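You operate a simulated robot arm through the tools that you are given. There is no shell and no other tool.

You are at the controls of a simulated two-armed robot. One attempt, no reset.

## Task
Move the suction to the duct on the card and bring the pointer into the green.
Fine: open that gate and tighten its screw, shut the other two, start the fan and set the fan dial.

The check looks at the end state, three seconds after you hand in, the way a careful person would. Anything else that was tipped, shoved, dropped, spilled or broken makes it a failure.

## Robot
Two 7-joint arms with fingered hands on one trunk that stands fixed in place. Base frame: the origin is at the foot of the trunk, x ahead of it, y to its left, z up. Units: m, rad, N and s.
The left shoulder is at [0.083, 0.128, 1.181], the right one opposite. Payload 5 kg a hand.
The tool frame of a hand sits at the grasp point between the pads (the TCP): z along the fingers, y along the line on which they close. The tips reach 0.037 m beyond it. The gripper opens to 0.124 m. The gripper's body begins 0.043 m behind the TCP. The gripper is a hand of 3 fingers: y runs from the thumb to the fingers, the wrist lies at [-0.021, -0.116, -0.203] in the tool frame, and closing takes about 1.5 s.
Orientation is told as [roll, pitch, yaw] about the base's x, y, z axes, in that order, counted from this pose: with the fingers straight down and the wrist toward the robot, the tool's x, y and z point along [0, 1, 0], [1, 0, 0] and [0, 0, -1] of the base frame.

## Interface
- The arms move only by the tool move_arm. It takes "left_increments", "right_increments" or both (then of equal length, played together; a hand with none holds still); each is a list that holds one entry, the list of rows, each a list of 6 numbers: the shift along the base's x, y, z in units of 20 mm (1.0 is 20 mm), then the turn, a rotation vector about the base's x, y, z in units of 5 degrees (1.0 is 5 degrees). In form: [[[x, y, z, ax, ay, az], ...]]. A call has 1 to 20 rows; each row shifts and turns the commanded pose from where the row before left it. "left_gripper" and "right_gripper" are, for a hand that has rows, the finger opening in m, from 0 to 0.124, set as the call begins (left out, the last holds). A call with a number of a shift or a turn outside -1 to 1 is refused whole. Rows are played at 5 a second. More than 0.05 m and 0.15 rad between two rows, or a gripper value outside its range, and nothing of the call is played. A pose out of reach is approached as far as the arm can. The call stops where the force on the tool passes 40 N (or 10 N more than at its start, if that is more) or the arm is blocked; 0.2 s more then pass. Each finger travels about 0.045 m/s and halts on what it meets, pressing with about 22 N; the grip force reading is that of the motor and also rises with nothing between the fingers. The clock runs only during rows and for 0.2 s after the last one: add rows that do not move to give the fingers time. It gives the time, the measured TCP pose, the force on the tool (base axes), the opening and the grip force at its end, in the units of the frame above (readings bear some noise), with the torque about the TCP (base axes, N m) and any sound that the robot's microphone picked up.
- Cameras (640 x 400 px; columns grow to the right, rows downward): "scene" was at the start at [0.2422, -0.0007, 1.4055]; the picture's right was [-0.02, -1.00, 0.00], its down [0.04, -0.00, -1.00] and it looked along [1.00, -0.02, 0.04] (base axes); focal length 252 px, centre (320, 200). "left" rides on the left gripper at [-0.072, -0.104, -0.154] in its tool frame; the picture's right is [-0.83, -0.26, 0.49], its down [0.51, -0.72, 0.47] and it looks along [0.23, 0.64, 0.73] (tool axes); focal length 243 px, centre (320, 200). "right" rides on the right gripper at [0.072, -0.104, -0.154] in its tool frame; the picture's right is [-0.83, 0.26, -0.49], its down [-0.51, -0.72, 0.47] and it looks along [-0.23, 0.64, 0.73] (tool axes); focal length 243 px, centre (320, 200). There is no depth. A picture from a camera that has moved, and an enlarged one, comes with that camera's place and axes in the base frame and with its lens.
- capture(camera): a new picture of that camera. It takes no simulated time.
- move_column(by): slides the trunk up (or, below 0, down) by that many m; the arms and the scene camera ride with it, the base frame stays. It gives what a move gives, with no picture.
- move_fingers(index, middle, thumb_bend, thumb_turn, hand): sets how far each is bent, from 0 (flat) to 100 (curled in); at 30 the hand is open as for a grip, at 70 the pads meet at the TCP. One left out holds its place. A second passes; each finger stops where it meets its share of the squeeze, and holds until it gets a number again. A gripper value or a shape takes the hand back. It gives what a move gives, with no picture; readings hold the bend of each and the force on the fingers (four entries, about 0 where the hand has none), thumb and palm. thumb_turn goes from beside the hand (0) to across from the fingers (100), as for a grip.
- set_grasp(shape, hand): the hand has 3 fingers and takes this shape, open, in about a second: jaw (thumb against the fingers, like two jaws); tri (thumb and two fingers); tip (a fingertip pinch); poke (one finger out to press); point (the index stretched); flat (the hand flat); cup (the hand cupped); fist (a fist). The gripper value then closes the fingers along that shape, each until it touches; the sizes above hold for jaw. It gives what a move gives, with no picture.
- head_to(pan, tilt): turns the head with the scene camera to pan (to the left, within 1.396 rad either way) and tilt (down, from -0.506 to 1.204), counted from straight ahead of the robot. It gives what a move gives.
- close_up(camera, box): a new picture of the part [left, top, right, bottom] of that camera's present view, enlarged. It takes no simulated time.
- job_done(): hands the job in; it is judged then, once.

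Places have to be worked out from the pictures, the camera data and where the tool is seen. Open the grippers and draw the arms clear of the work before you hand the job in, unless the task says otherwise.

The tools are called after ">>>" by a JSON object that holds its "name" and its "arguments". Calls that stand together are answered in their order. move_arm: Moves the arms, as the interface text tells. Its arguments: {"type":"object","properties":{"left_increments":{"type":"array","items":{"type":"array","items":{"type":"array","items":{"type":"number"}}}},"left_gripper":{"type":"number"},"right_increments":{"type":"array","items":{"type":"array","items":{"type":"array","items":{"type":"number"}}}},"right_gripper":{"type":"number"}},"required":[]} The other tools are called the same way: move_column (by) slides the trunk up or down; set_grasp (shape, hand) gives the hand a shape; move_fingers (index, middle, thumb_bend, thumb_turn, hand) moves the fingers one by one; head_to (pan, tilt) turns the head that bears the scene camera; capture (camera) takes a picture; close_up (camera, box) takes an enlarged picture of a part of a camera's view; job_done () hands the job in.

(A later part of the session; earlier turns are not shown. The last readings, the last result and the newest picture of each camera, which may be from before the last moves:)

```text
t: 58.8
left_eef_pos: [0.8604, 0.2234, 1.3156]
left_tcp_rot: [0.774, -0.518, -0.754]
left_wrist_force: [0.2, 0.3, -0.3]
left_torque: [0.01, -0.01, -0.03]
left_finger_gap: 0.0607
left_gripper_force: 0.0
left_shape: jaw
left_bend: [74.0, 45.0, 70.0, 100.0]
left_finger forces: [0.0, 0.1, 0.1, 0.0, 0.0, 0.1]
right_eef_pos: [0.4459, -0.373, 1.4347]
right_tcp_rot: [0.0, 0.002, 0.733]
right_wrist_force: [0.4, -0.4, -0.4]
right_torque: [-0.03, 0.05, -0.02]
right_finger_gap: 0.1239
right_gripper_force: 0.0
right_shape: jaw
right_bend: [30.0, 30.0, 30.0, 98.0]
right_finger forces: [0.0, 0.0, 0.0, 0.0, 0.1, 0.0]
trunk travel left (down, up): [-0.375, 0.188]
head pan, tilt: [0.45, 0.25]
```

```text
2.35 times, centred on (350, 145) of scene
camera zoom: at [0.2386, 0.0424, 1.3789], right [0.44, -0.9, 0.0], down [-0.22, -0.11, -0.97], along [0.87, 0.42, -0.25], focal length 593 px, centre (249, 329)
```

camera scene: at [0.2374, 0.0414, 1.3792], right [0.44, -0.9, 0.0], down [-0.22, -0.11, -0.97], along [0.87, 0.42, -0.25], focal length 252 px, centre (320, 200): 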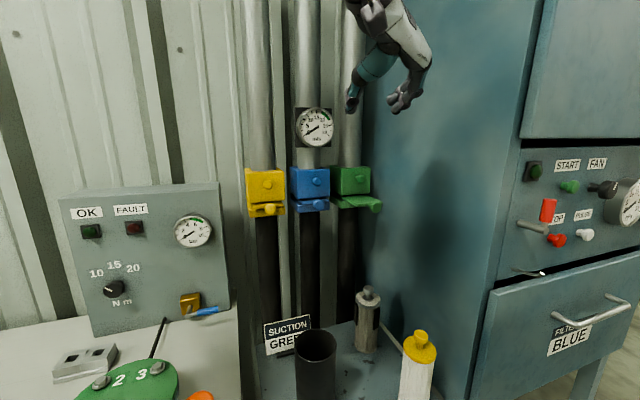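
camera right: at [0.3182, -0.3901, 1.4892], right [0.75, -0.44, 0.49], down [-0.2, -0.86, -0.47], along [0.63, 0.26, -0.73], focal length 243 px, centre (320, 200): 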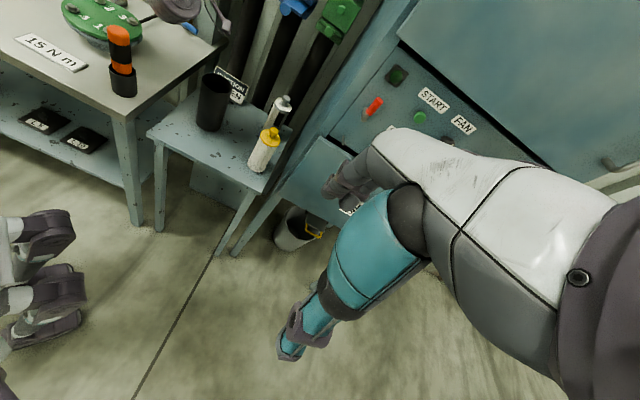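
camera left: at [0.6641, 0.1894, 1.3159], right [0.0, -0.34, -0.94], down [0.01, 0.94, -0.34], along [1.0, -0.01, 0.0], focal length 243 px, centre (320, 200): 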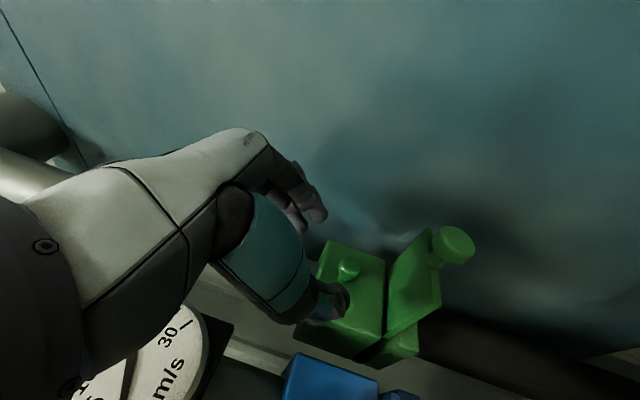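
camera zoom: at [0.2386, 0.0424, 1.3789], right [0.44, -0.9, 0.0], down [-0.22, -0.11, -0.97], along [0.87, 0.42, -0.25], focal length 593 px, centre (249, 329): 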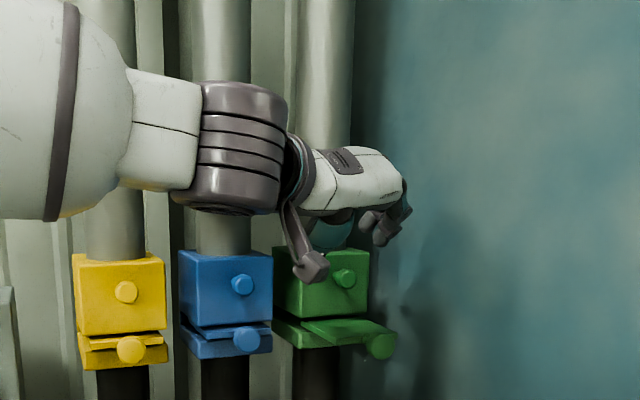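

Pose is as planned, with the tool axis aimed at the screw. Advancing the last 7.5 cm along the tool axis so the finger pads straddle the screw cap.

>>> {"name": "move_arm", "arguments": {"left_increments": [[[0.724, 0.22, -0.583, 0, 0, 0], [0.724, 0.22, -0.583, 0, 0, 0], [0.724, 0.22, -0.583, 0, 0, 0], [0.724, 0.22, -0.583, 0, 0, 0], [0, 0, 0, 0, 0, 0]]]}}

>>> {"name": "close_up", "arguments": {"camera": "left", "box": [240, 160, 480, 340]}}

>>> {"name": "close_up", "arguments": {"camera": "scene", "box": [270, 110, 430, 230]}}

```text
t: 60.0
left_eef_pos: [0.9124, 0.2353, 1.2763]
left_tcp_rot: [0.779, -0.519, -0.76]
left_wrist_force: [-16.4, -15.2, 5.4]
left_torque: [0.1, -0.43, -0.76]
left_finger_gap: 0.0607
left_gripper_force: 0.0
left_shape: jaw
left_bend: [74.0, 45.0, 70.0, 100.0]
left_finger forces: [0.1, 23.4, 0.0, 0.0, 0.0, 0.1]
right_eef_pos: [0.4394, -0.377, 1.4349]
right_tcp_rot: [0.0, -0.004, 0.733]
right_wrist_force: [0.8, 1.0, 0.3]
right_torque: [-0.03, -0.03, 0.02]
right_finger_gap: 0.1235
right_gripper_force: 0.1
right_shape: jaw
right_bend: [30.0, 30.0, 30.0, 98.0]
right_finger forces: [0.0, 0.1, 0.0, 0.0, 0.1, 0.0]
trunk travel left (down, up): [-0.375, 0.188]
head pan, tilt: [0.45, 0.25]
```

```text
2.22 times, centred on (360, 250) of left
camera zoom: at [0.7165, 0.2012, 1.2745], right [0.0, -0.34, -0.94], down [0.02, 0.94, -0.34], along [1.0, -0.01, 0.01], focal length 539 px, centre (231, 89)
```

zoom: 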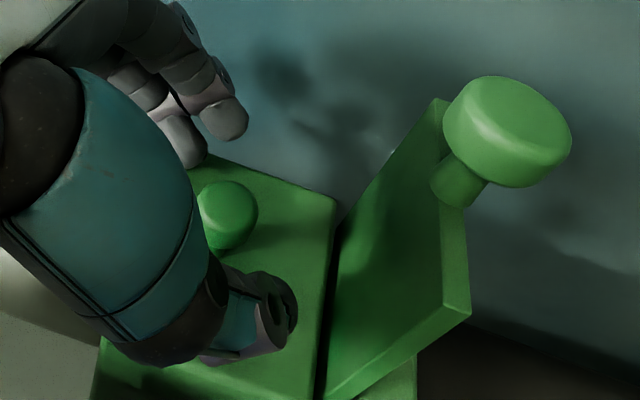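

```text
3.33 times, centred on (350, 170) of scene
camera zoom: at [0.2335, 0.0389, 1.3801], right [0.44, -0.9, 0.0], down [-0.22, -0.11, -0.97], along [0.87, 0.42, -0.24], focal length 840 px, centre (220, 300)
```

zoom: 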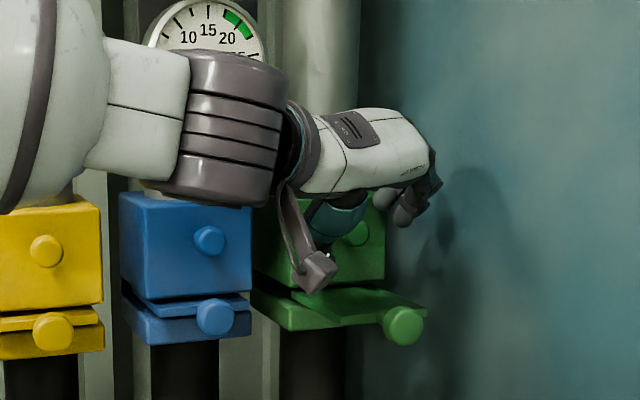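

The middle fingertip is pressing the block face lightly, with the screw nicely between thumb and fingers. I'll ease back 6 mm and close on the cap.

>>> {"name": "move_arm", "arguments": {"left_increments": [[[-0.21, -0.1, 0.19, 0, 0, 0], [0, 0, 0, 0, 0, 0], [0, 0, 0, 0, 0, 0], [0, 0, 0, 0, 0, 0], [0, 0, 0, 0, 0, 0], [0, 0, 0, 0, 0, 0], [0, 0, 0, 0, 0, 0], [0, 0, 0, 0, 0, 0]]], "left_gripper": 0.0}}

>>> {"name": "close_up", "arguments": {"camera": "left", "box": [240, 160, 480, 340]}}

```text
t: 61.8
left_eef_pos: [0.911, 0.2329, 1.2765]
left_tcp_rot: [0.777, -0.517, -0.755]
left_wrist_force: [-11.3, -13.3, -4.7]
left_torque: [0.06, -0.06, -0.71]
left_finger_gap: 0.028
left_gripper_force: 22.1
left_shape: jaw
left_bend: [70.0, 46.0, 74.0, 100.0]
left_finger forces: [11.3, 18.8, 0.0, 0.0, 20.0, 0.1]
right_eef_pos: [0.4422, -0.3771, 1.434]
right_tcp_rot: [0.003, -0.001, 0.733]
right_wrist_force: [0.2, 0.4, -0.4]
right_torque: [0.01, 0.04, -0.01]
right_finger_gap: 0.1237
right_gripper_force: 0.1
right_shape: jaw
right_bend: [30.0, 30.0, 30.0, 98.0]
right_finger forces: [0.1, 0.0, 0.0, 0.0, 0.0, 0.1]
trunk travel left (down, up): [-0.375, 0.188]
head pan, tilt: [0.45, 0.25]
```

```text
2.22 times, centred on (360, 250) of left
camera zoom: at [0.7151, 0.201, 1.2755], right [0.0, -0.34, -0.94], down [0.01, 0.94, -0.34], along [1.0, -0.01, 0.0], focal length 539 px, centre (231, 89)
```

zoom: 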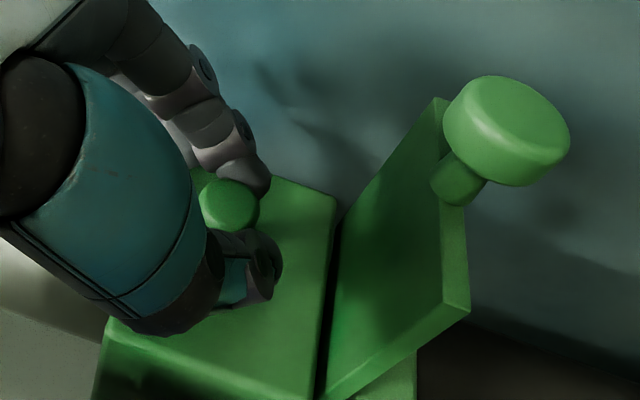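

Index and thumb hold the cap (gap 28 mm), the middle finger rests on the block. Now I'll twist 60° clockwise about the screw axis, letting the TCP follow the small arc.

>>> {"name": "move_arm", "arguments": {"left_increments": [[[-0.06, -0.15, 0.0145, 0.7071, 0.7071, 0], [0.0487, -0.0487, 0.0085, 0.7071, 0.7071, 0], [0.049, -0.049, 0.0025, 0.7071, 0.7071, 0], [0.049, -0.049, -0.0035, 0.7071, 0.7071, 0], [0.0487, -0.0487, -0.0095, 0.7071, 0.7071, 0], [0.048, -0.048, -0.0155, 0.7071, 0.7071, 0], [0.047, -0.047, -0.0215, 0.7071, 0.7071, 0], [0.0455, -0.0455, -0.0275, 0.7071, 0.7071, 0], [0.0435, -0.0435, -0.033, 0.7071, 0.7071, 0], [0.0415, -0.0415, -0.038, 0.7071, 0.7071, 0], [0.039, -0.039, -0.043, 0.7071, 0.7071, 0], [0.036, -0.036, -0.0475, 0.7071, 0.7071, 0]]]}}

>>> {"name": "close_up", "arguments": {"camera": "left", "box": [240, 160, 480, 340]}}

>>> {"name": "close_up", "arguments": {"camera": "scene", "box": [270, 110, 430, 230]}}

```text
t: 64.3
left_eef_pos: [0.9156, 0.2338, 1.2716]
left_tcp_rot: [0.799, 0.437, -0.778]
left_wrist_force: [-13.4, -25.3, -0.7]
left_torque: [-0.42, 0.13, -0.61]
left_finger_gap: 0.0257
left_gripper_force: 22.0
left_shape: jaw
left_bend: [69.0, 49.0, 77.0, 100.0]
left_finger forces: [15.6, 22.9, 0.0, 0.0, 13.1, 0.0]
left hand out of reach, approached as far as the arm can: row 11, 12
right_eef_pos: [0.4426, -0.3751, 1.4348]
right_tcp_rot: [0.002, -0.004, 0.733]
right_wrist_force: [0.4, 1.3, -0.1]
right_torque: [-0.05, 0.01, 0.01]
right_finger_gap: 0.1237
right_gripper_force: 0.0
right_shape: jaw
right_bend: [30.0, 30.0, 30.0, 98.0]
right_finger forces: [0.0, 0.0, 0.0, 0.0, 0.0, 0.0]
trunk travel left (down, up): [-0.375, 0.188]
head pan, tilt: [0.45, 0.25]
stopped in row 12 (left hand): the force on the tool passed its limit at 44 N (the readings are from after the stop); the commanded pose is now the measured one
```

```text
2.22 times, centred on (360, 250) of left
camera zoom: at [0.751, 0.1702, 1.3662], right [-0.61, 0.28, -0.74], down [0.03, 0.94, 0.34], along [0.79, 0.18, -0.58], focal length 539 px, centre (231, 89)
```

zoom: 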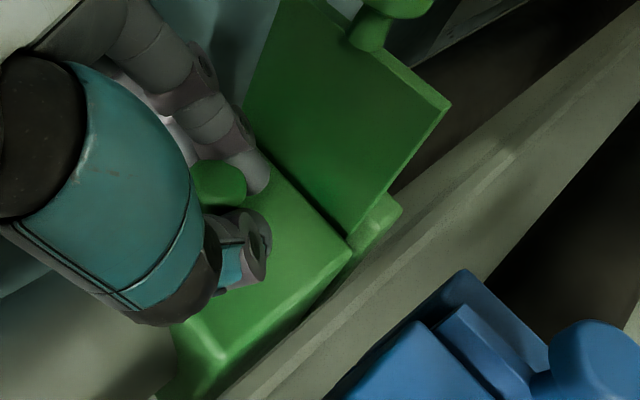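

```text
3.33 times, centred on (350, 170) of scene
camera zoom: at [0.2364, 0.0398, 1.3795], right [0.44, -0.9, 0.0], down [-0.22, -0.11, -0.97], along [0.87, 0.42, -0.25], focal length 840 px, centre (220, 300)
```

zoom: 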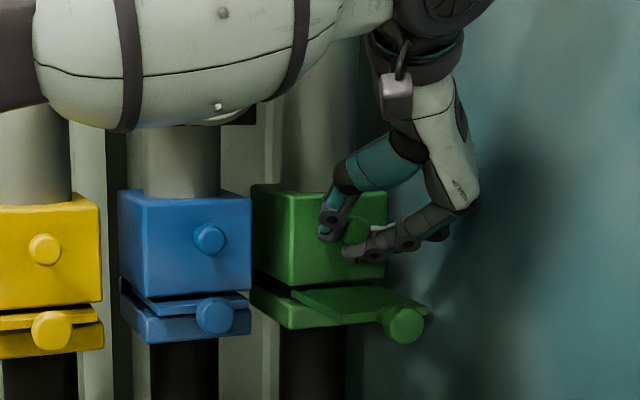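

The hand turned about 55° clockwise with the cap held. I'll release, back off along the tool axis and compare how far the screw sticks out.

>>> {"name": "move_arm", "arguments": {"left_increments": [[[-0.1, -0.1, 0.1, 0, 0, 0], [0, 0, 0, 0, 0, 0], [0, 0, 0, 0, 0, 0], [0, 0, 0, 0, 0, 0], [0, 0, 0, 0, 0, 0], [-0.4, -0.65, 0.6, 0, 0, 0], [-0.4, -0.65, 0.6, 0, 0, 0], [-0.4, -0.65, 0.6, 0, 0, 0], [-0.4, -0.65, 0.6, 0, 0, 0]]], "left_gripper": 0.06}}

>>> {"name": "close_up", "arguments": {"camera": "left", "box": [240, 160, 480, 340]}}

>>> {"name": "close_up", "arguments": {"camera": "scene", "box": [320, 145, 400, 215]}}

```text
t: 66.3
left_eef_pos: [0.8773, 0.223, 1.3182]
left_tcp_rot: [0.8, 0.436, -0.769]
left_wrist_force: [-0.8, 0.7, -0.4]
left_torque: [-0.01, -0.01, 0.03]
left_finger_gap: 0.0597
left_gripper_force: 0.3
left_shape: jaw
left_bend: [74.0, 46.0, 70.0, 100.0]
left_finger forces: [0.0, 0.0, 0.0, 0.0, 0.1, 0.1]
left hand out of reach, approached as far as the arm can: row 6, 7, 8, 9
right_eef_pos: [0.4445, -0.3733, 1.4351]
right_tcp_rot: [-0.001, 0.001, 0.732]
right_wrist_force: [0.5, 0.3, 1.1]
right_torque: [-0.01, 0.0, -0.01]
right_finger_gap: 0.1235
right_gripper_force: 0.1
right_shape: jaw
right_bend: [30.0, 30.0, 30.0, 98.0]
right_finger forces: [0.0, 0.0, 0.0, 0.0, 0.1, 0.0]
trunk travel left (down, up): [-0.375, 0.188]
head pan, tilt: [0.45, 0.25]
```

```text
2.22 times, centred on (360, 250) of left
camera zoom: at [0.7141, 0.1569, 1.4133], right [-0.61, 0.28, -0.74], down [0.02, 0.94, 0.34], along [0.79, 0.19, -0.58], focal length 539 px, centre (231, 89)
```

zoom: 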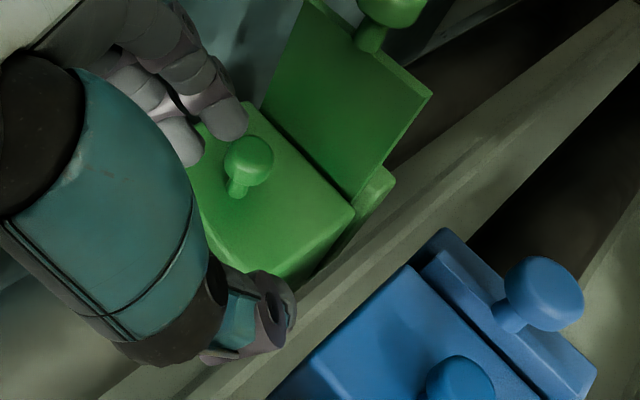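

```text
5.71 times, centred on (360, 180) of scene
camera zoom: at [0.2369, 0.0418, 1.3793], right [0.44, -0.9, 0.0], down [-0.22, -0.11, -0.97], along [0.87, 0.42, -0.25], focal length 1441 px, centre (91, 314)
```

zoom: 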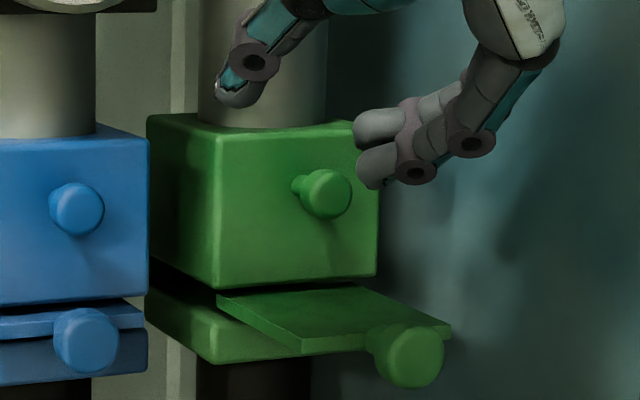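

The middle finger leads toward the block because of the tilt, so a fingertip pinch with the index and thumb may be cleaner. I'll try the "tip" shape at this standoff and look at it.

>>> {"name": "set_grasp", "arguments": {"hand": "left", "shape": "tip"}}

>>> {"name": "close_up", "arguments": {"camera": "scene", "box": [300, 90, 460, 215]}}

>>> {"name": "capture", "arguments": {"camera": "left"}}

```text
t: 67.2
left_eef_pos: [0.8781, 0.2222, 1.3186]
left_tcp_rot: [0.799, 0.437, -0.77]
left_wrist_force: [-0.3, 0.5, 0.2]
left_torque: [-0.02, 0.0, 0.02]
left_finger_gap: 0.1237
left_gripper_force: 0.1
left_shape: tip
left_bend: [30.0, 98.0, 30.0, 98.0]
left_finger forces: [0.0, 0.1, 0.1, 0.0, 0.0, 0.1]
right_eef_pos: [0.444, -0.3737, 1.4346]
right_tcp_rot: [0.0, -0.001, 0.734]
right_wrist_force: [0.7, 0.4, 0.5]
right_torque: [-0.02, -0.01, 0.01]
right_finger_gap: 0.1238
right_gripper_force: 0.1
right_shape: jaw
right_bend: [30.0, 30.0, 30.0, 98.0]
right_finger forces: [0.0, 0.1, 0.1, 0.1, 0.1, 0.0]
trunk travel left (down, up): [-0.375, 0.188]
head pan, tilt: [0.45, 0.25]
```

```text
3.20 times, centred on (380, 152) of scene
camera zoom: at [0.2374, 0.0413, 1.3792], right [0.44, -0.9, 0.0], down [-0.22, -0.11, -0.97], along [0.87, 0.42, -0.25], focal length 807 px, centre (128, 352)
```

zoom: 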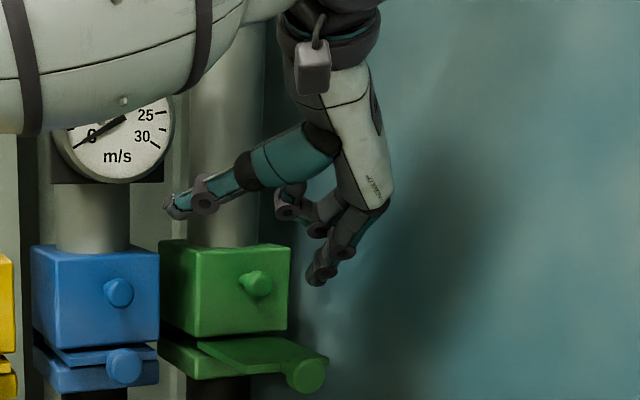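

```text
taken
camera left: at [0.7147, 0.1563, 1.4128], right [-0.61, 0.28, -0.74], down [0.02, 0.94, 0.34], along [0.79, 0.19, -0.58], focal length 243 px, centre (320, 200)
```

left: 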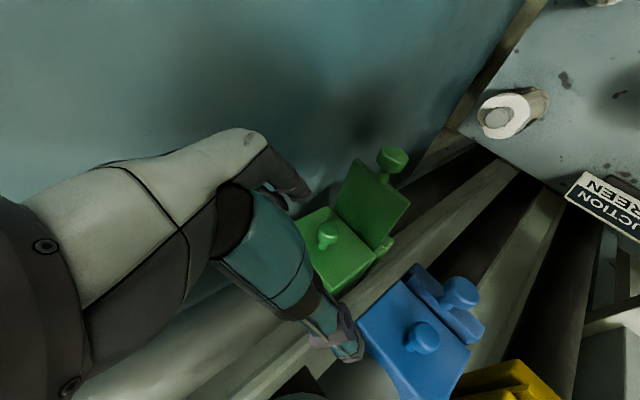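

The middle finger is now curled away. I'll set the pinch to 6 cm and rotate the hand back 55° counter-clockwise at this standoff.

>>> {"name": "move_arm", "arguments": {"left_increments": [[[0, 0, 0, 0, 0, 0], [0, 0, 0, 0, 0, 0], [0, 0, 0, 0, 0, 0], [0, 0, 0, -0.7071, -0.7071, 0], [0, 0, 0, -0.7071, -0.7071, 0], [0, 0, 0, -0.7071, -0.7071, 0], [0, 0, 0, -0.7071, -0.7071, 0], [0, 0, 0, -0.7071, -0.7071, 0], [0, 0, 0, -0.7071, -0.7071, 0], [0, 0, 0, -0.7071, -0.7071, 0], [0, 0, 0, -0.7071, -0.7071, 0], [0, 0, 0, -0.7071, -0.7071, 0], [0, 0, 0, -0.7071, -0.7071, 0], [0, 0, 0, -0.7071, -0.7071, 0], [0, 0, 0, -0.7071, -0.7071, 0]]], "left_gripper": 0.055}}

>>> {"name": "close_up", "arguments": {"camera": "left", "box": [240, 160, 480, 340]}}

>>> {"name": "close_up", "arguments": {"camera": "scene", "box": [270, 100, 430, 220]}}

```text
t: 70.4
left_eef_pos: [0.8774, 0.2221, 1.316]
left_tcp_rot: [0.783, -0.612, -0.767]
left_wrist_force: [0.5, -0.6, -0.7]
left_torque: [-0.02, -0.02, -0.05]
left_finger_gap: 0.0557
left_gripper_force: 0.0
left_shape: tip
left_bend: [73.0, 98.0, 71.0, 100.0]
left_finger forces: [0.0, 0.0, 0.1, 0.1, 0.0, 0.0]
right_eef_pos: [0.4458, -0.373, 1.4349]
right_tcp_rot: [0.0, -0.001, 0.732]
right_wrist_force: [-0.5, -0.2, 0.3]
right_torque: [0.01, 0.0, 0.01]
right_finger_gap: 0.1237
right_gripper_force: 0.1
right_shape: jaw
right_bend: [30.0, 30.0, 30.0, 98.0]
right_finger forces: [0.0, 0.0, 0.0, 0.0, 0.0, 0.0]
trunk travel left (down, up): [-0.375, 0.188]
head pan, tilt: [0.45, 0.25]
```

```text
2.22 times, centred on (360, 250) of left
camera zoom: at [0.6813, 0.1905, 1.304], right [0.07, -0.4, -0.92], down [0.05, 0.92, -0.4], along [1.0, -0.02, 0.08], focal length 539 px, centre (231, 89)
```

zoom: 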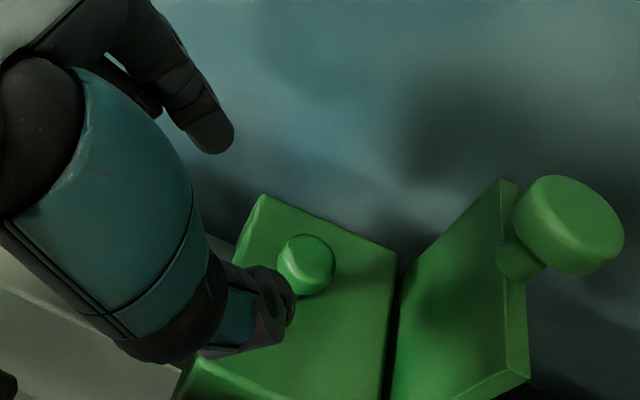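

```text
3.33 times, centred on (350, 160) of scene
camera zoom: at [0.2376, 0.0422, 1.3791], right [0.44, -0.9, 0.0], down [-0.22, -0.11, -0.97], along [0.87, 0.42, -0.25], focal length 840 px, centre (220, 333)
```

zoom: 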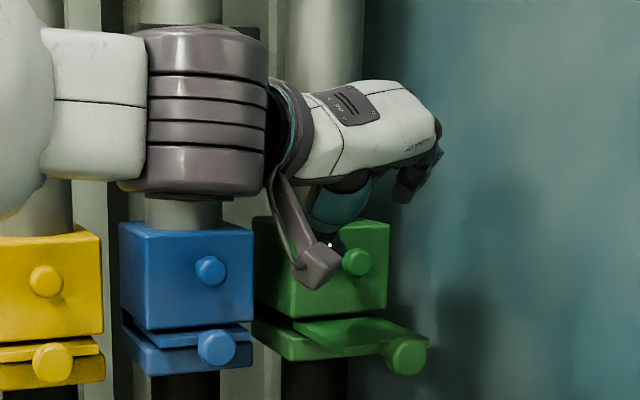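

The hand is back at θ≈−35° with the index-thumb pinch. Advancing to the screw again.

>>> {"name": "move_arm", "arguments": {"left_increments": [[[0.476, 0.231, -0.571, 0, 0, 0], [0.476, 0.231, -0.571, 0, 0, 0], [0.476, 0.231, -0.571, 0, 0, 0], [0.476, 0.231, -0.571, 0, 0, 0], [0, 0, 0, 0, 0, 0]]]}}

>>> {"name": "close_up", "arguments": {"camera": "left", "box": [240, 160, 480, 340]}}

```text
t: 71.6
left_eef_pos: [0.9143, 0.2413, 1.2718]
left_tcp_rot: [0.786, -0.612, -0.771]
left_wrist_force: [-0.6, 0.2, 0.7]
left_torque: [0.0, 0.0, -0.01]
left_finger_gap: 0.0557
left_gripper_force: 0.2
left_shape: tip
left_bend: [73.0, 98.0, 71.0, 100.0]
left_finger forces: [0.1, 0.0, 0.0, 0.0, 0.0, 0.0]
right_eef_pos: [0.4433, -0.3739, 1.4354]
right_tcp_rot: [0.001, -0.001, 0.732]
right_wrist_force: [-0.8, 0.3, 0.4]
right_torque: [-0.03, -0.04, -0.03]
right_finger_gap: 0.1238
right_gripper_force: 0.0
right_shape: jaw
right_bend: [30.0, 30.0, 30.0, 98.0]
right_finger forces: [0.1, 0.1, 0.0, 0.0, 0.1, 0.1]
trunk travel left (down, up): [-0.375, 0.188]
head pan, tilt: [0.45, 0.25]
```

```text
2.22 times, centred on (360, 250) of left
camera zoom: at [0.7181, 0.2082, 1.2591], right [0.06, -0.4, -0.92], down [0.05, 0.92, -0.39], along [1.0, -0.02, 0.08], focal length 539 px, centre (231, 89)
```

zoom: 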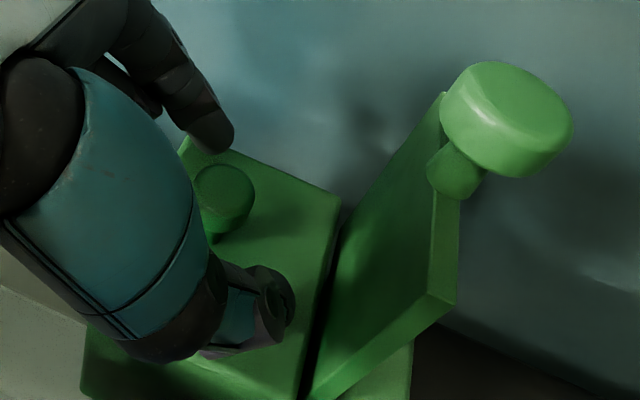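

No contact yet and the cap is between index and thumb. Closing the pinch.

>>> {"name": "move_arm", "arguments": {"left_increments": [[[0, 0, 0, 0, 0, 0], [0, 0, 0, 0, 0, 0], [0, 0, 0, 0, 0, 0], [0, 0, 0, 0, 0, 0], [0, 0, 0, 0, 0, 0], [0, 0, 0, 0, 0, 0], [0, 0, 0, 0, 0, 0]]], "left_gripper": 0.0}}

>>> {"name": "close_up", "arguments": {"camera": "left", "box": [240, 160, 480, 340]}}

```text
t: 73.2
left_eef_pos: [0.9158, 0.2419, 1.2703]
left_tcp_rot: [0.783, -0.611, -0.769]
left_wrist_force: [4.1, 3.1, -2.5]
left_torque: [0.03, 0.0, 0.06]
left_finger_gap: 0.0135
left_gripper_force: 22.4
left_shape: tip
left_bend: [70.0, 100.0, 75.0, 100.0]
left_finger forces: [19.5, 0.0, 0.0, 0.0, 19.8, 0.0]
right_eef_pos: [0.4446, -0.3738, 1.4347]
right_tcp_rot: [-0.001, 0.0, 0.733]
right_wrist_force: [0.5, -0.4, -0.6]
right_torque: [0.0, 0.01, -0.02]
right_finger_gap: 0.1238
right_gripper_force: 0.1
right_shape: jaw
right_bend: [30.0, 30.0, 30.0, 98.0]
right_finger forces: [0.1, 0.0, 0.1, 0.0, 0.1, 0.0]
trunk travel left (down, up): [-0.375, 0.188]
head pan, tilt: [0.45, 0.25]
```

```text
2.22 times, centred on (360, 250) of left
camera zoom: at [0.7197, 0.2091, 1.2579], right [0.06, -0.4, -0.92], down [0.05, 0.92, -0.39], along [1.0, -0.02, 0.08], focal length 539 px, centre (231, 89)
```

zoom: 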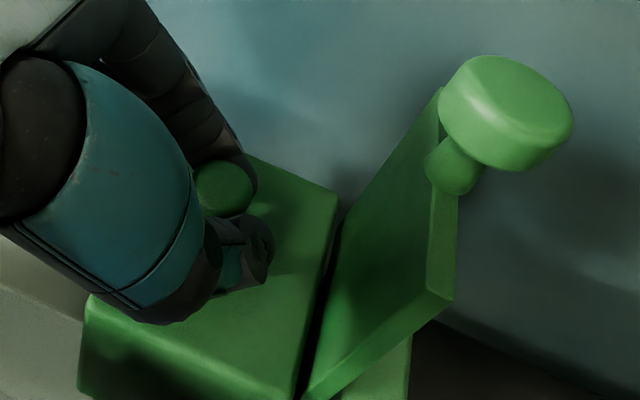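

Clean pinch (19.5/19.8 N, almost no net load). Twisting clockwise 35° first, watching force and torque.

>>> {"name": "move_arm", "arguments": {"left_increments": [[[0.0295, -0.0295, 0.028, 0.7071, 0.7071, 0], [0.031, -0.031, 0.025, 0.7071, 0.7071, 0], [0.0324, -0.0324, 0.021, 0.7071, 0.7071, 0], [0.034, -0.034, 0.017, 0.7071, 0.7071, 0], [0.0344, -0.0344, 0.013, 0.7071, 0.7071, 0], [0.0354, -0.0354, 0.008, 0.7071, 0.7071, 0], [0.0354, -0.0354, 0.004, 0.7071, 0.7071, 0]]]}}

>>> {"name": "move_arm", "arguments": {"left_increments": [[[0.0354, -0.0354, 0.0, 0.7071, 0.7071, 0], [0.0354, -0.0354, -0.005, 0.7071, 0.7071, 0], [0.0354, -0.0354, -0.009, 0.7071, 0.7071, 0], [0.0344, -0.0344, -0.013, 0.7071, 0.7071, 0], [0.0336, -0.0336, -0.018, 0.7071, 0.7071, 0]]]}}

>>> {"name": "close_up", "arguments": {"camera": "left", "box": [240, 160, 480, 340]}}

>>> {"name": "close_up", "arguments": {"camera": "scene", "box": [320, 145, 400, 215]}}

```text
t: 74.8
left_eef_pos: [0.922, 0.2382, 1.2709]
left_tcp_rot: [0.792, 0.002, -0.771]
left_wrist_force: [-1.4, 6.3, -12.4]
left_torque: [-0.07, 0.0, 0.07]
left_finger_gap: 0.0146
left_gripper_force: 21.5
left_shape: tip
left_bend: [71.0, 100.0, 75.0, 100.0]
left_finger forces: [17.4, 0.0, 0.1, 0.0, 22.7, 0.0]
right_eef_pos: [0.445, -0.3719, 1.4347]
right_tcp_rot: [0.001, 0.003, 0.733]
right_wrist_force: [-0.8, 0.1, -0.5]
right_torque: [0.02, -0.02, 0.0]
right_finger_gap: 0.1237
right_gripper_force: 0.0
right_shape: jaw
right_bend: [30.0, 30.0, 30.0, 98.0]
right_finger forces: [0.0, 0.0, 0.0, 0.1, 0.0, 0.0]
trunk travel left (down, up): [-0.375, 0.188]
head pan, tilt: [0.45, 0.25]
```

```text
t: 76.0
left_eef_pos: [0.9235, 0.2364, 1.2714]
left_tcp_rot: [0.797, 0.396, -0.769]
left_wrist_force: [2.9, 6.6, -12.8]
left_torque: [-0.03, -0.09, 0.05]
left_finger_gap: 0.0146
left_gripper_force: 21.9
left_shape: tip
left_bend: [71.0, 100.0, 75.0, 100.0]
left_finger forces: [21.0, 0.1, 0.1, 0.0, 20.6, 0.0]
right_eef_pos: [0.4454, -0.3729, 1.4364]
right_tcp_rot: [0.002, 0.002, 0.733]
right_wrist_force: [0.8, 0.0, 0.1]
right_torque: [0.02, 0.03, 0.03]
right_finger_gap: 0.1236
right_gripper_force: 0.1
right_shape: jaw
right_bend: [30.0, 30.0, 30.0, 98.0]
right_finger forces: [0.0, 0.0, 0.0, 0.0, 0.0, 0.0]
trunk travel left (down, up): [-0.375, 0.188]
head pan, tilt: [0.45, 0.25]
```

```text
2.22 times, centred on (360, 250) of left
camera zoom: at [0.7588, 0.1739, 1.3619], right [-0.59, 0.26, -0.76], down [0.01, 0.95, 0.31], along [0.81, 0.17, -0.57], focal length 539 px, centre (231, 89)
```

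zoom: 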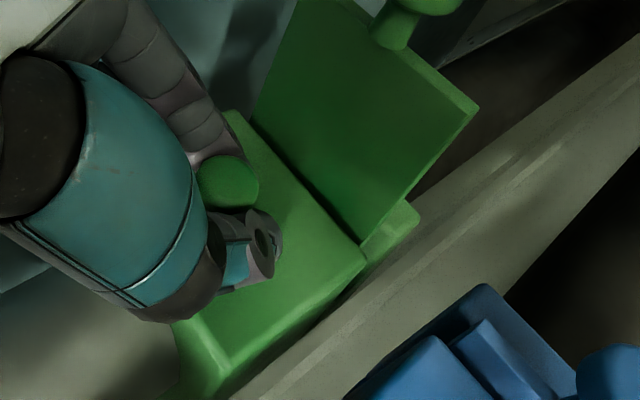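

```text
5.71 times, centred on (360, 180) of scene
camera zoom: at [0.2386, 0.0437, 1.379], right [0.44, -0.9, 0.0], down [-0.22, -0.11, -0.97], along [0.87, 0.42, -0.25], focal length 1441 px, centre (91, 314)
```

zoom: 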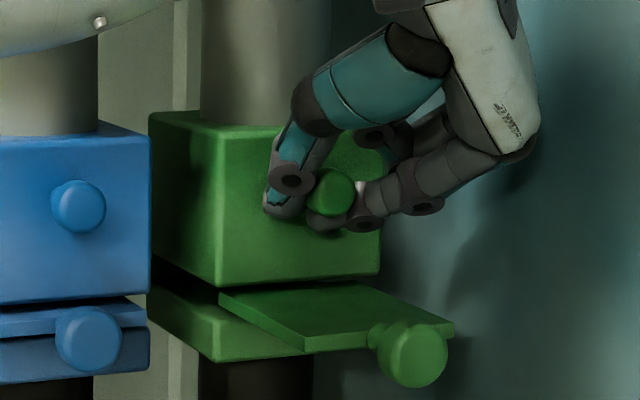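

The screw is turning with light resistance (about −0.09 N·m) and the grip on the stem holds. I'll continue turning as far as the wrist permits.

>>> {"name": "move_arm", "arguments": {"left_increments": [[[0.032, -0.032, -0.07, 0.7071, 0.7071, 0], [0.031, -0.031, -0.06, 0.7071, 0.7071, 0], [0.03, -0.03, -0.03, 0.7071, 0.7071, 0], [0.028, -0.028, -0.03, 0.7071, 0.7071, 0], [0.026, -0.026, -0.033, 0.7071, 0.7071, 0], [0.024, -0.024, -0.036, 0.7071, 0.7071, 0]]]}}

>>> {"name": "close_up", "arguments": {"camera": "scene", "box": [310, 90, 450, 215]}}

```text
t: 76.3
left_eef_pos: [0.9191, 0.2404, 1.269]
left_tcp_rot: [0.8, 0.452, -0.793]
left_wrist_force: [-1.2, -11.7, 1.0]
left_torque: [-0.11, 0.11, 0.15]
left_finger_gap: 0.0151
left_gripper_force: 22.1
left_shape: tip
left_bend: [71.0, 100.0, 78.0, 100.0]
left_finger forces: [30.5, 0.0, 0.1, 0.0, 26.2, 0.1]
left hand out of reach, approached as far as the arm can: row 1
right_eef_pos: [0.4446, -0.3753, 1.4343]
right_tcp_rot: [0.004, -0.001, 0.735]
right_wrist_force: [0.4, 0.2, -0.3]
right_torque: [-0.03, 0.06, 0.0]
right_finger_gap: 0.1238
right_gripper_force: 0.1
right_shape: jaw
right_bend: [30.0, 30.0, 30.0, 98.0]
right_finger forces: [0.1, 0.1, 0.0, 0.0, 0.0, 0.0]
trunk travel left (down, up): [-0.375, 0.188]
head pan, tilt: [0.45, 0.25]
stopped in row 1 (left hand): the force on the tool passed its limit at 50 N (the readings are from after the stop); the commanded pose is now the measured one
```

```text
3.20 times, centred on (380, 152) of scene
camera zoom: at [0.239, 0.0397, 1.3791], right [0.44, -0.9, 0.0], down [-0.22, -0.11, -0.97], along [0.87, 0.42, -0.25], focal length 807 px, centre (128, 352)
```

zoom: 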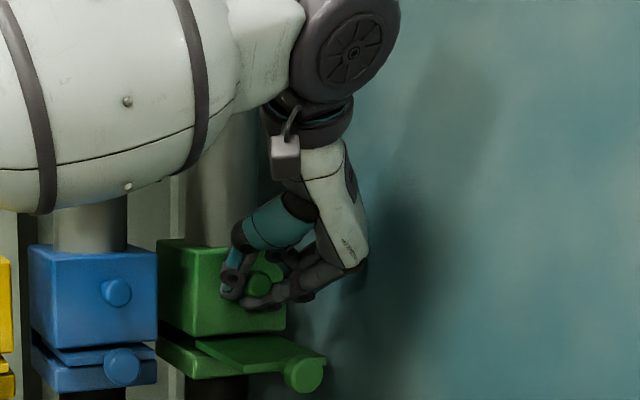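

At the wrist limit (θ≈+26°). I'll open in place (cap still between the fingers), rotate back 65° counter-clockwise around the screw, and take another stroke.

>>> {"name": "move_arm", "arguments": {"left_increments": [[[0, 0, 0, 0, 0, 0], [0, 0, 0, 0, 0, 0], [0, 0, 0, 0, 0, 0], [0, 0, 0, 0, 0, 0], [-0.013, 0.006, 0.005, -0.7071, -0.7071, 0.02], [-0.013, 0.006, 0.005, -0.7071, -0.7071, 0.02], [-0.013, 0.006, 0.005, -0.7071, -0.7071, 0.02], [-0.013, 0.006, 0.005, -0.7071, -0.7071, 0.02], [-0.013, 0.006, 0.005, -0.7071, -0.7071, 0.02], [-0.013, 0.006, 0.005, -0.7071, -0.7071, 0.02], [-0.013, 0.006, 0.005, -0.7071, -0.7071, 0.02], [-0.013, 0.006, 0.005, -0.7071, -0.7071, 0.02], [-0.013, 0.006, 0.005, -0.7071, -0.7071, 0.02], [-0.013, 0.006, 0.005, -0.7071, -0.7071, 0.02], [-0.013, 0.006, 0.005, -0.7071, -0.7071, 0.02], [-0.013, 0.006, 0.005, -0.7071, -0.7071, 0.02], [-0.013, 0.006, 0.005, -0.7071, -0.7071, 0.02], [0, 0, 0, 0, 0, 0]]], "left_gripper": 0.06}}

>>> {"name": "close_up", "arguments": {"camera": "left", "box": [240, 160, 480, 340]}}

```text
t: 79.9
left_eef_pos: [0.9073, 0.2491, 1.277]
left_tcp_rot: [0.793, -0.684, -0.76]
left_wrist_force: [-36.5, 7.6, 8.4]
left_torque: [0.5, 2.17, 2.2]
left_finger_gap: 0.0505
left_gripper_force: 21.5
left_shape: tip
left_bend: [74.0, 100.0, 67.0, 100.0]
left_finger forces: [9.4, 0.0, 0.1, 0.0, 46.8, 0.0]
right_eef_pos: [0.4383, -0.372, 1.4387]
right_tcp_rot: [-0.003, -0.003, 0.734]
right_wrist_force: [-0.7, 0.2, -0.2]
right_torque: [0.02, 0.01, -0.01]
right_finger_gap: 0.1239
right_gripper_force: 0.1
right_shape: jaw
right_bend: [30.0, 30.0, 30.0, 98.0]
right_finger forces: [0.0, 0.0, 0.1, 0.0, 0.0, 0.0]
trunk travel left (down, up): [-0.375, 0.188]
head pan, tilt: [0.45, 0.25]
stopped in row 18 (left hand): the force on the tool passed its limit at 42 N (the readings are from after the stop); the commanded pose is now the measured one
```

```text
2.22 times, centred on (360, 250) of left
camera zoom: at [0.7126, 0.2134, 1.2546], right [0.12, -0.44, -0.89], down [0.06, 0.9, -0.43], along [0.99, 0.0, 0.13], focal length 539 px, centre (231, 89)
```

zoom: 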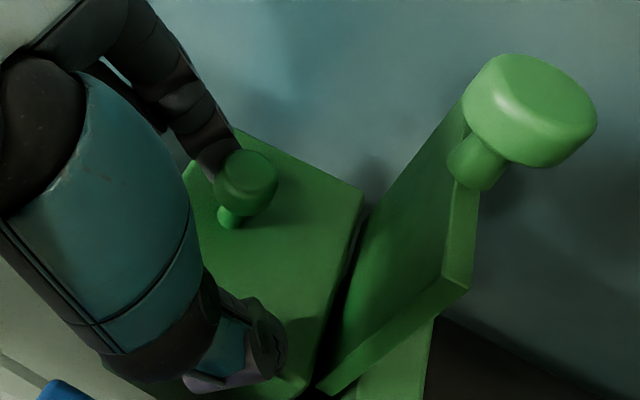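

The thumb is pressing on the block (47 N) and the index touches the cap. I'll back off 2 cm along the tool axis to relieve this and look again.

>>> {"name": "move_arm", "arguments": {"left_increments": [[[-0.4, -0.1, 0.27, 0, 0, 0], [-0.4, -0.1, 0.27, 0, 0, 0], [-0.4, -0.1, 0.27, 0, 0, 0], [0, 0, 0, 0, 0, 0]]]}}

>>> {"name": "close_up", "arguments": {"camera": "left", "box": [240, 160, 480, 340]}}

>>> {"name": "close_up", "arguments": {"camera": "scene", "box": [300, 100, 440, 215]}}

```text
t: 80.9
left_eef_pos: [0.8873, 0.2389, 1.2897]
left_tcp_rot: [0.793, -0.679, -0.765]
left_wrist_force: [-6.0, -6.9, 5.5]
left_torque: [-0.14, -0.07, -0.17]
left_finger_gap: 0.0345
left_gripper_force: 21.8
left_shape: tip
left_bend: [75.0, 100.0, 80.0, 100.0]
left_finger forces: [10.7, 0.1, 0.1, 0.0, 0.1, 0.0]
right_eef_pos: [0.4428, -0.3734, 1.4344]
right_tcp_rot: [-0.001, -0.002, 0.735]
right_wrist_force: [0.7, -0.6, 0.0]
right_torque: [-0.03, 0.01, -0.03]
right_finger_gap: 0.1236
right_gripper_force: 0.0
right_shape: jaw
right_bend: [30.0, 30.0, 30.0, 98.0]
right_finger forces: [0.0, 0.0, 0.1, 0.0, 0.0, 0.0]
trunk travel left (down, up): [-0.375, 0.188]
head pan, tilt: [0.45, 0.25]
```

```text
2.22 times, centred on (360, 250) of left
camera zoom: at [0.6931, 0.2044, 1.2678], right [0.12, -0.43, -0.89], down [0.06, 0.9, -0.43], along [0.99, 0.0, 0.13], focal length 539 px, centre (231, 89)
```

zoom: 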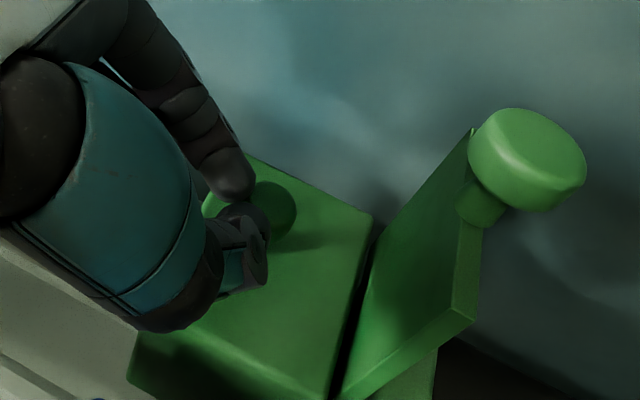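

```text
3.48 times, centred on (370, 158) of scene
camera zoom: at [0.2359, 0.0409, 1.3796], right [0.44, -0.9, 0.0], down [-0.22, -0.11, -0.97], along [0.87, 0.42, -0.25], focal length 877 px, centre (146, 348)
```

zoom: 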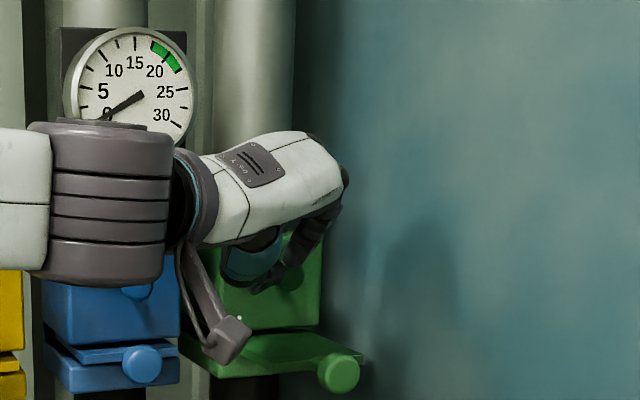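

The pinch seems to have partly closed onto the front of the cap. I'll command it open explicitly and back off a little more.

>>> {"name": "move_arm", "arguments": {"left_increments": [[[-0.3, -0.1, 0.2, 0, 0, 0], [-0.3, -0.1, 0.2, 0, 0, 0], [0, 0, 0, 0, 0, 0], [0, 0, 0, 0, 0, 0], [0, 0, 0, 0, 0, 0], [0, 0, 0, 0, 0, 0]]], "left_gripper": 0.06}}

>>> {"name": "close_up", "arguments": {"camera": "left", "box": [240, 160, 480, 340]}}

```text
t: 82.3
left_eef_pos: [0.8771, 0.2376, 1.2953]
left_tcp_rot: [0.79, -0.678, -0.759]
left_wrist_force: [0.8, -0.4, 0.5]
left_torque: [-0.01, 0.05, -0.03]
left_finger_gap: 0.0335
left_gripper_force: 22.2
left_shape: tip
left_bend: [75.0, 100.0, 80.0, 100.0]
left_finger forces: [0.0, 0.0, 0.1, 0.1, 0.1, 0.0]
right_eef_pos: [0.4451, -0.3726, 1.4349]
right_tcp_rot: [-0.001, 0.002, 0.735]
right_wrist_force: [-0.2, -0.2, -0.3]
right_torque: [-0.07, 0.01, -0.01]
right_finger_gap: 0.1235
right_gripper_force: 0.0
right_shape: jaw
right_bend: [30.0, 30.0, 30.0, 98.0]
right_finger forces: [0.0, 0.1, 0.0, 0.1, 0.1, 0.0]
trunk travel left (down, up): [-0.375, 0.188]
head pan, tilt: [0.45, 0.25]
```

```text
2.22 times, centred on (360, 250) of left
camera zoom: at [0.6831, 0.202, 1.274], right [0.12, -0.43, -0.89], down [0.06, 0.9, -0.43], along [0.99, 0.0, 0.13], focal length 539 px, centre (231, 89)
```

zoom: 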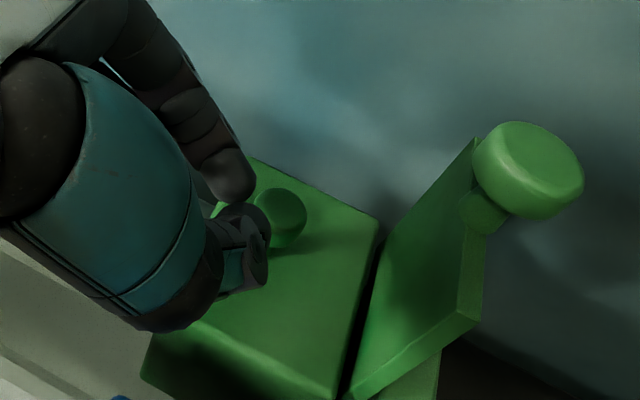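

The pinch isn't opening to its commanded width; maybe the thumb is caught on the curled middle finger. I'll back off further and reset the hand with a fresh shape.

>>> {"name": "move_arm", "arguments": {"left_increments": [[[-0.7, -0.6, 0.5, 0, 0, 0], [-0.7, -0.6, 0.5, 0, 0, 0], [0, 0, 0, 0, 0, 0]]], "left_gripper": 0.12}}

>>> {"name": "set_grasp", "arguments": {"hand": "left", "shape": "jaw"}}

>>> {"name": "capture", "arguments": {"camera": "left"}}

>>> {"name": "close_up", "arguments": {"camera": "scene", "box": [260, 80, 440, 215]}}

```text
t: 83.1
left_eef_pos: [0.8507, 0.2139, 1.3146]
left_tcp_rot: [0.787, -0.677, -0.76]
left_wrist_force: [0.1, 0.3, -0.2]
left_torque: [0.02, -0.02, -0.01]
left_finger_gap: 0.1195
left_gripper_force: 0.0
left_shape: tip
left_bend: [31.0, 98.0, 31.0, 98.0]
left_finger forces: [0.1, 0.1, 0.0, 0.1, 0.0, 0.1]
right_eef_pos: [0.4454, -0.3728, 1.4334]
right_tcp_rot: [0.0, 0.001, 0.736]
right_wrist_force: [0.5, -0.7, 0.5]
right_torque: [-0.03, 0.02, 0.01]
right_finger_gap: 0.1237
right_gripper_force: 0.0
right_shape: jaw
right_bend: [30.0, 30.0, 30.0, 98.0]
right_finger forces: [0.0, 0.0, 0.0, 0.0, 0.0, 0.0]
trunk travel left (down, up): [-0.375, 0.188]
head pan, tilt: [0.45, 0.25]
```

```text
t: 84.0
left_eef_pos: [0.8488, 0.2134, 1.3158]
left_tcp_rot: [0.792, -0.679, -0.759]
left_wrist_force: [0.5, 0.0, -0.4]
left_torque: [0.02, 0.01, 0.0]
left_finger_gap: 0.1238
left_gripper_force: 0.1
left_shape: jaw
left_bend: [30.0, 30.0, 30.0, 98.0]
left_finger forces: [0.0, 0.0, 0.0, 0.0, 0.0, 0.1]
right_eef_pos: [0.4436, -0.374, 1.4348]
right_tcp_rot: [0.001, 0.002, 0.734]
right_wrist_force: [-0.1, 0.7, 0.1]
right_torque: [-0.01, -0.01, -0.04]
right_finger_gap: 0.1238
right_gripper_force: 0.1
right_shape: jaw
right_bend: [30.0, 30.0, 30.0, 98.0]
right_finger forces: [0.0, 0.0, 0.0, 0.1, 0.0, 0.0]
trunk travel left (down, up): [-0.375, 0.188]
head pan, tilt: [0.45, 0.25]
```

```text
taken
camera left: at [0.6551, 0.1782, 1.2946], right [0.12, -0.43, -0.89], down [0.06, 0.9, -0.43], along [0.99, 0.0, 0.13], focal length 243 px, centre (320, 200)
```

left: 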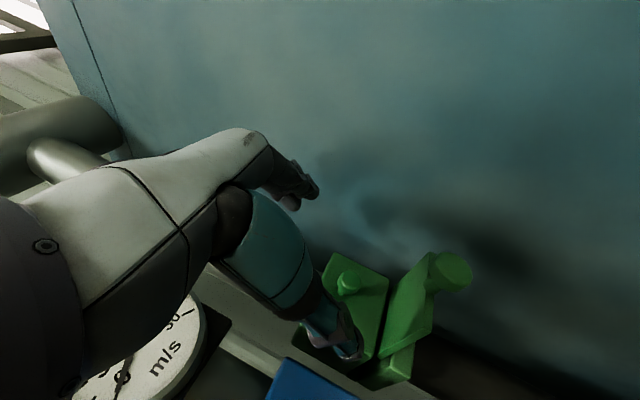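

```text
2.96 times, centred on (350, 148) of scene
camera zoom: at [0.2371, 0.0413, 1.3793], right [0.44, -0.9, 0.0], down [-0.22, -0.11, -0.97], along [0.87, 0.42, -0.25], focal length 747 px, centre (231, 356)
```

zoom: 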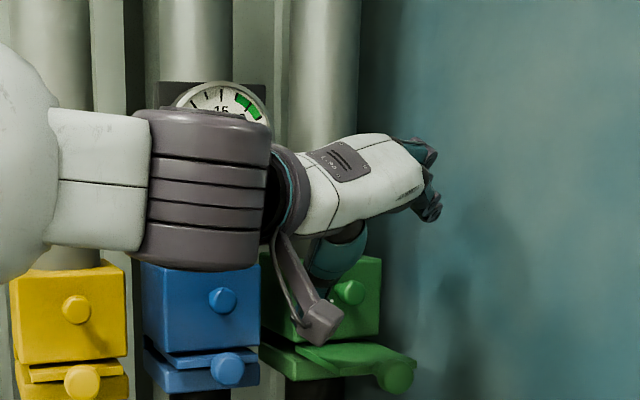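

Hand is reset. I'll repeat the approach that worked: tip shape, 5.5 cm opening, θ≈−35°, advance along the tool axis.

>>> {"name": "set_grasp", "arguments": {"hand": "left", "shape": "tip"}}

>>> {"name": "move_arm", "arguments": {"left_increments": [[[0, 0, 0, 0.54, 0.54, 0], [0, 0, 0, 0, 0, 0], [0, 0, 0, 0, 0, 0], [0, 0, 0, 0, 0, 0], [0, 0, 0, 0, 0, 0], [0.655, 0.279, -0.44, 0, 0, 0], [0.655, 0.279, -0.44, 0, 0, 0], [0.655, 0.279, -0.44, 0, 0, 0], [0.655, 0.279, -0.44, 0, 0, 0], [0.655, 0.279, -0.44, 0, 0, 0], [0, 0, 0, 0, 0, 0]]], "left_gripper": 0.055}}

>>> {"name": "close_up", "arguments": {"camera": "left", "box": [240, 160, 480, 340]}}

```text
t: 84.9
left_eef_pos: [0.8496, 0.2143, 1.3159]
left_tcp_rot: [0.788, -0.677, -0.759]
left_wrist_force: [0.2, 0.0, 0.0]
left_torque: [-0.01, -0.01, -0.01]
left_finger_gap: 0.1238
left_gripper_force: 0.1
left_shape: tip
left_bend: [30.0, 98.0, 30.0, 98.0]
left_finger forces: [0.0, 0.0, 0.1, 0.1, 0.0, 0.0]
right_eef_pos: [0.4449, -0.3727, 1.4355]
right_tcp_rot: [-0.001, 0.001, 0.735]
right_wrist_force: [-0.2, -0.1, 0.4]
right_torque: [-0.04, -0.05, 0.02]
right_finger_gap: 0.1237
right_gripper_force: 0.0
right_shape: jaw
right_bend: [30.0, 30.0, 30.0, 98.0]
right_finger forces: [0.1, 0.1, 0.0, 0.1, 0.0, 0.0]
trunk travel left (down, up): [-0.375, 0.188]
head pan, tilt: [0.45, 0.25]
```

```text
t: 87.3
left_eef_pos: [0.9154, 0.241, 1.2721]
left_tcp_rot: [0.792, -0.612, -0.761]
left_wrist_force: [-1.6, 0.0, 0.0]
left_torque: [0.0, 0.0, -0.04]
left_finger_gap: 0.0552
left_gripper_force: 0.0
left_shape: tip
left_bend: [73.0, 98.0, 71.0, 100.0]
left_finger forces: [0.5, 0.0, 0.0, 0.0, 0.0, 0.1]
right_eef_pos: [0.4437, -0.3744, 1.4346]
right_tcp_rot: [-0.001, 0.0, 0.735]
right_wrist_force: [-0.7, 0.1, -0.5]
right_torque: [0.01, -0.05, 0.0]
right_finger_gap: 0.1238
right_gripper_force: 0.0
right_shape: jaw
right_bend: [30.0, 30.0, 30.0, 98.0]
right_finger forces: [0.0, 0.0, 0.0, 0.0, 0.1, 0.0]
trunk travel left (down, up): [-0.375, 0.188]
head pan, tilt: [0.45, 0.25]
```

```text
2.22 times, centred on (360, 250) of left
camera zoom: at [0.7191, 0.2064, 1.2588], right [0.07, -0.39, -0.92], down [0.04, 0.92, -0.39], along [1.0, -0.01, 0.08], focal length 539 px, centre (231, 89)
```

zoom: 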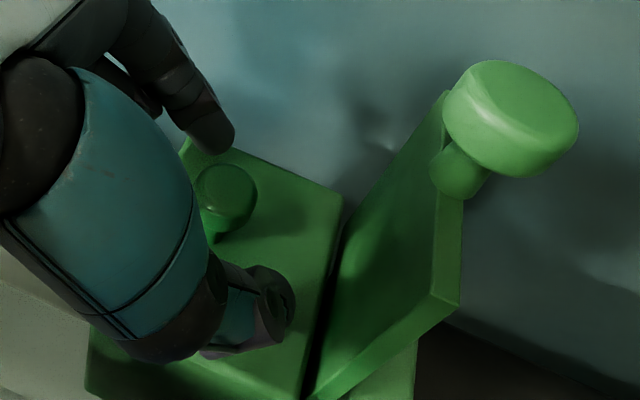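

Same clean placement as before. Closing and twisting 60° clockwise in one go.

>>> {"name": "move_arm", "arguments": {"left_increments": [[[0, 0, 0, 0, 0, 0], [0, 0, 0, 0, 0, 0], [0, 0, 0, 0, 0, 0], [0, 0, 0, 0, 0, 0], [0, 0, 0, 0, 0, 0], [0, 0, 0, 0, 0, 0], [0, 0, 0, 0, 0, 0], [0.0295, -0.0295, 0.0, 0.7071, 0.7071, 0], [0.031, -0.031, 0.0, 0.7071, 0.7071, 0], [0.0324, -0.0324, 0.0, 0.7071, 0.7071, 0], [0.034, -0.034, 0.0, 0.7071, 0.7071, 0], [0.0344, -0.0344, 0.0, 0.7071, 0.7071, 0], [0.0354, -0.0354, 0.0, 0.7071, 0.7071, 0], [0.0354, -0.0354, 0.0, 0.7071, 0.7071, 0], [0.0354, -0.0354, 0.0, 0.7071, 0.7071, 0], [0.0354, -0.0354, -0.005, 0.7071, 0.7071, 0], [0.0354, -0.0354, -0.009, 0.7071, 0.7071, 0], [0.0344, -0.0344, -0.013, 0.7071, 0.7071, 0], [0.0336, -0.0336, -0.018, 0.7071, 0.7071, 0]]], "left_gripper": 0.0}}

>>> {"name": "close_up", "arguments": {"camera": "left", "box": [240, 160, 480, 340]}}

```text
t: 91.3
left_eef_pos: [0.9238, 0.2365, 1.2671]
left_tcp_rot: [0.809, 0.398, -0.763]
left_wrist_force: [-0.7, 9.7, -17.2]
left_torque: [-0.09, -0.02, 0.0]
left_finger_gap: 0.0142
left_gripper_force: 21.8
left_shape: tip
left_bend: [71.0, 100.0, 75.0, 100.0]
left_finger forces: [19.0, 0.0, 0.0, 0.0, 19.7, 0.1]
right_eef_pos: [0.4441, -0.3709, 1.4346]
right_tcp_rot: [0.001, 0.002, 0.735]
right_wrist_force: [-0.5, -0.4, 0.4]
right_torque: [0.02, -0.04, 0.0]
right_finger_gap: 0.1236
right_gripper_force: 0.0
right_shape: jaw
right_bend: [30.0, 30.0, 30.0, 98.0]
right_finger forces: [0.0, 0.0, 0.0, 0.0, 0.1, 0.0]
trunk travel left (down, up): [-0.375, 0.188]
head pan, tilt: [0.45, 0.25]
```

```text
2.22 times, centred on (360, 250) of left
camera zoom: at [0.758, 0.1719, 1.3564], right [-0.59, 0.26, -0.77], down [0.01, 0.95, 0.32], along [0.81, 0.18, -0.56], focal length 539 px, centre (231, 89)
```

zoom: 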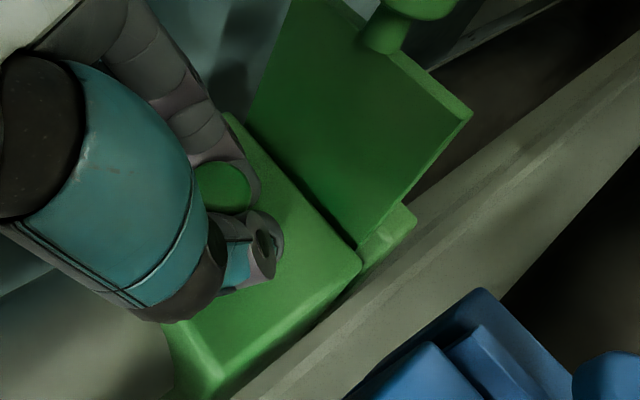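

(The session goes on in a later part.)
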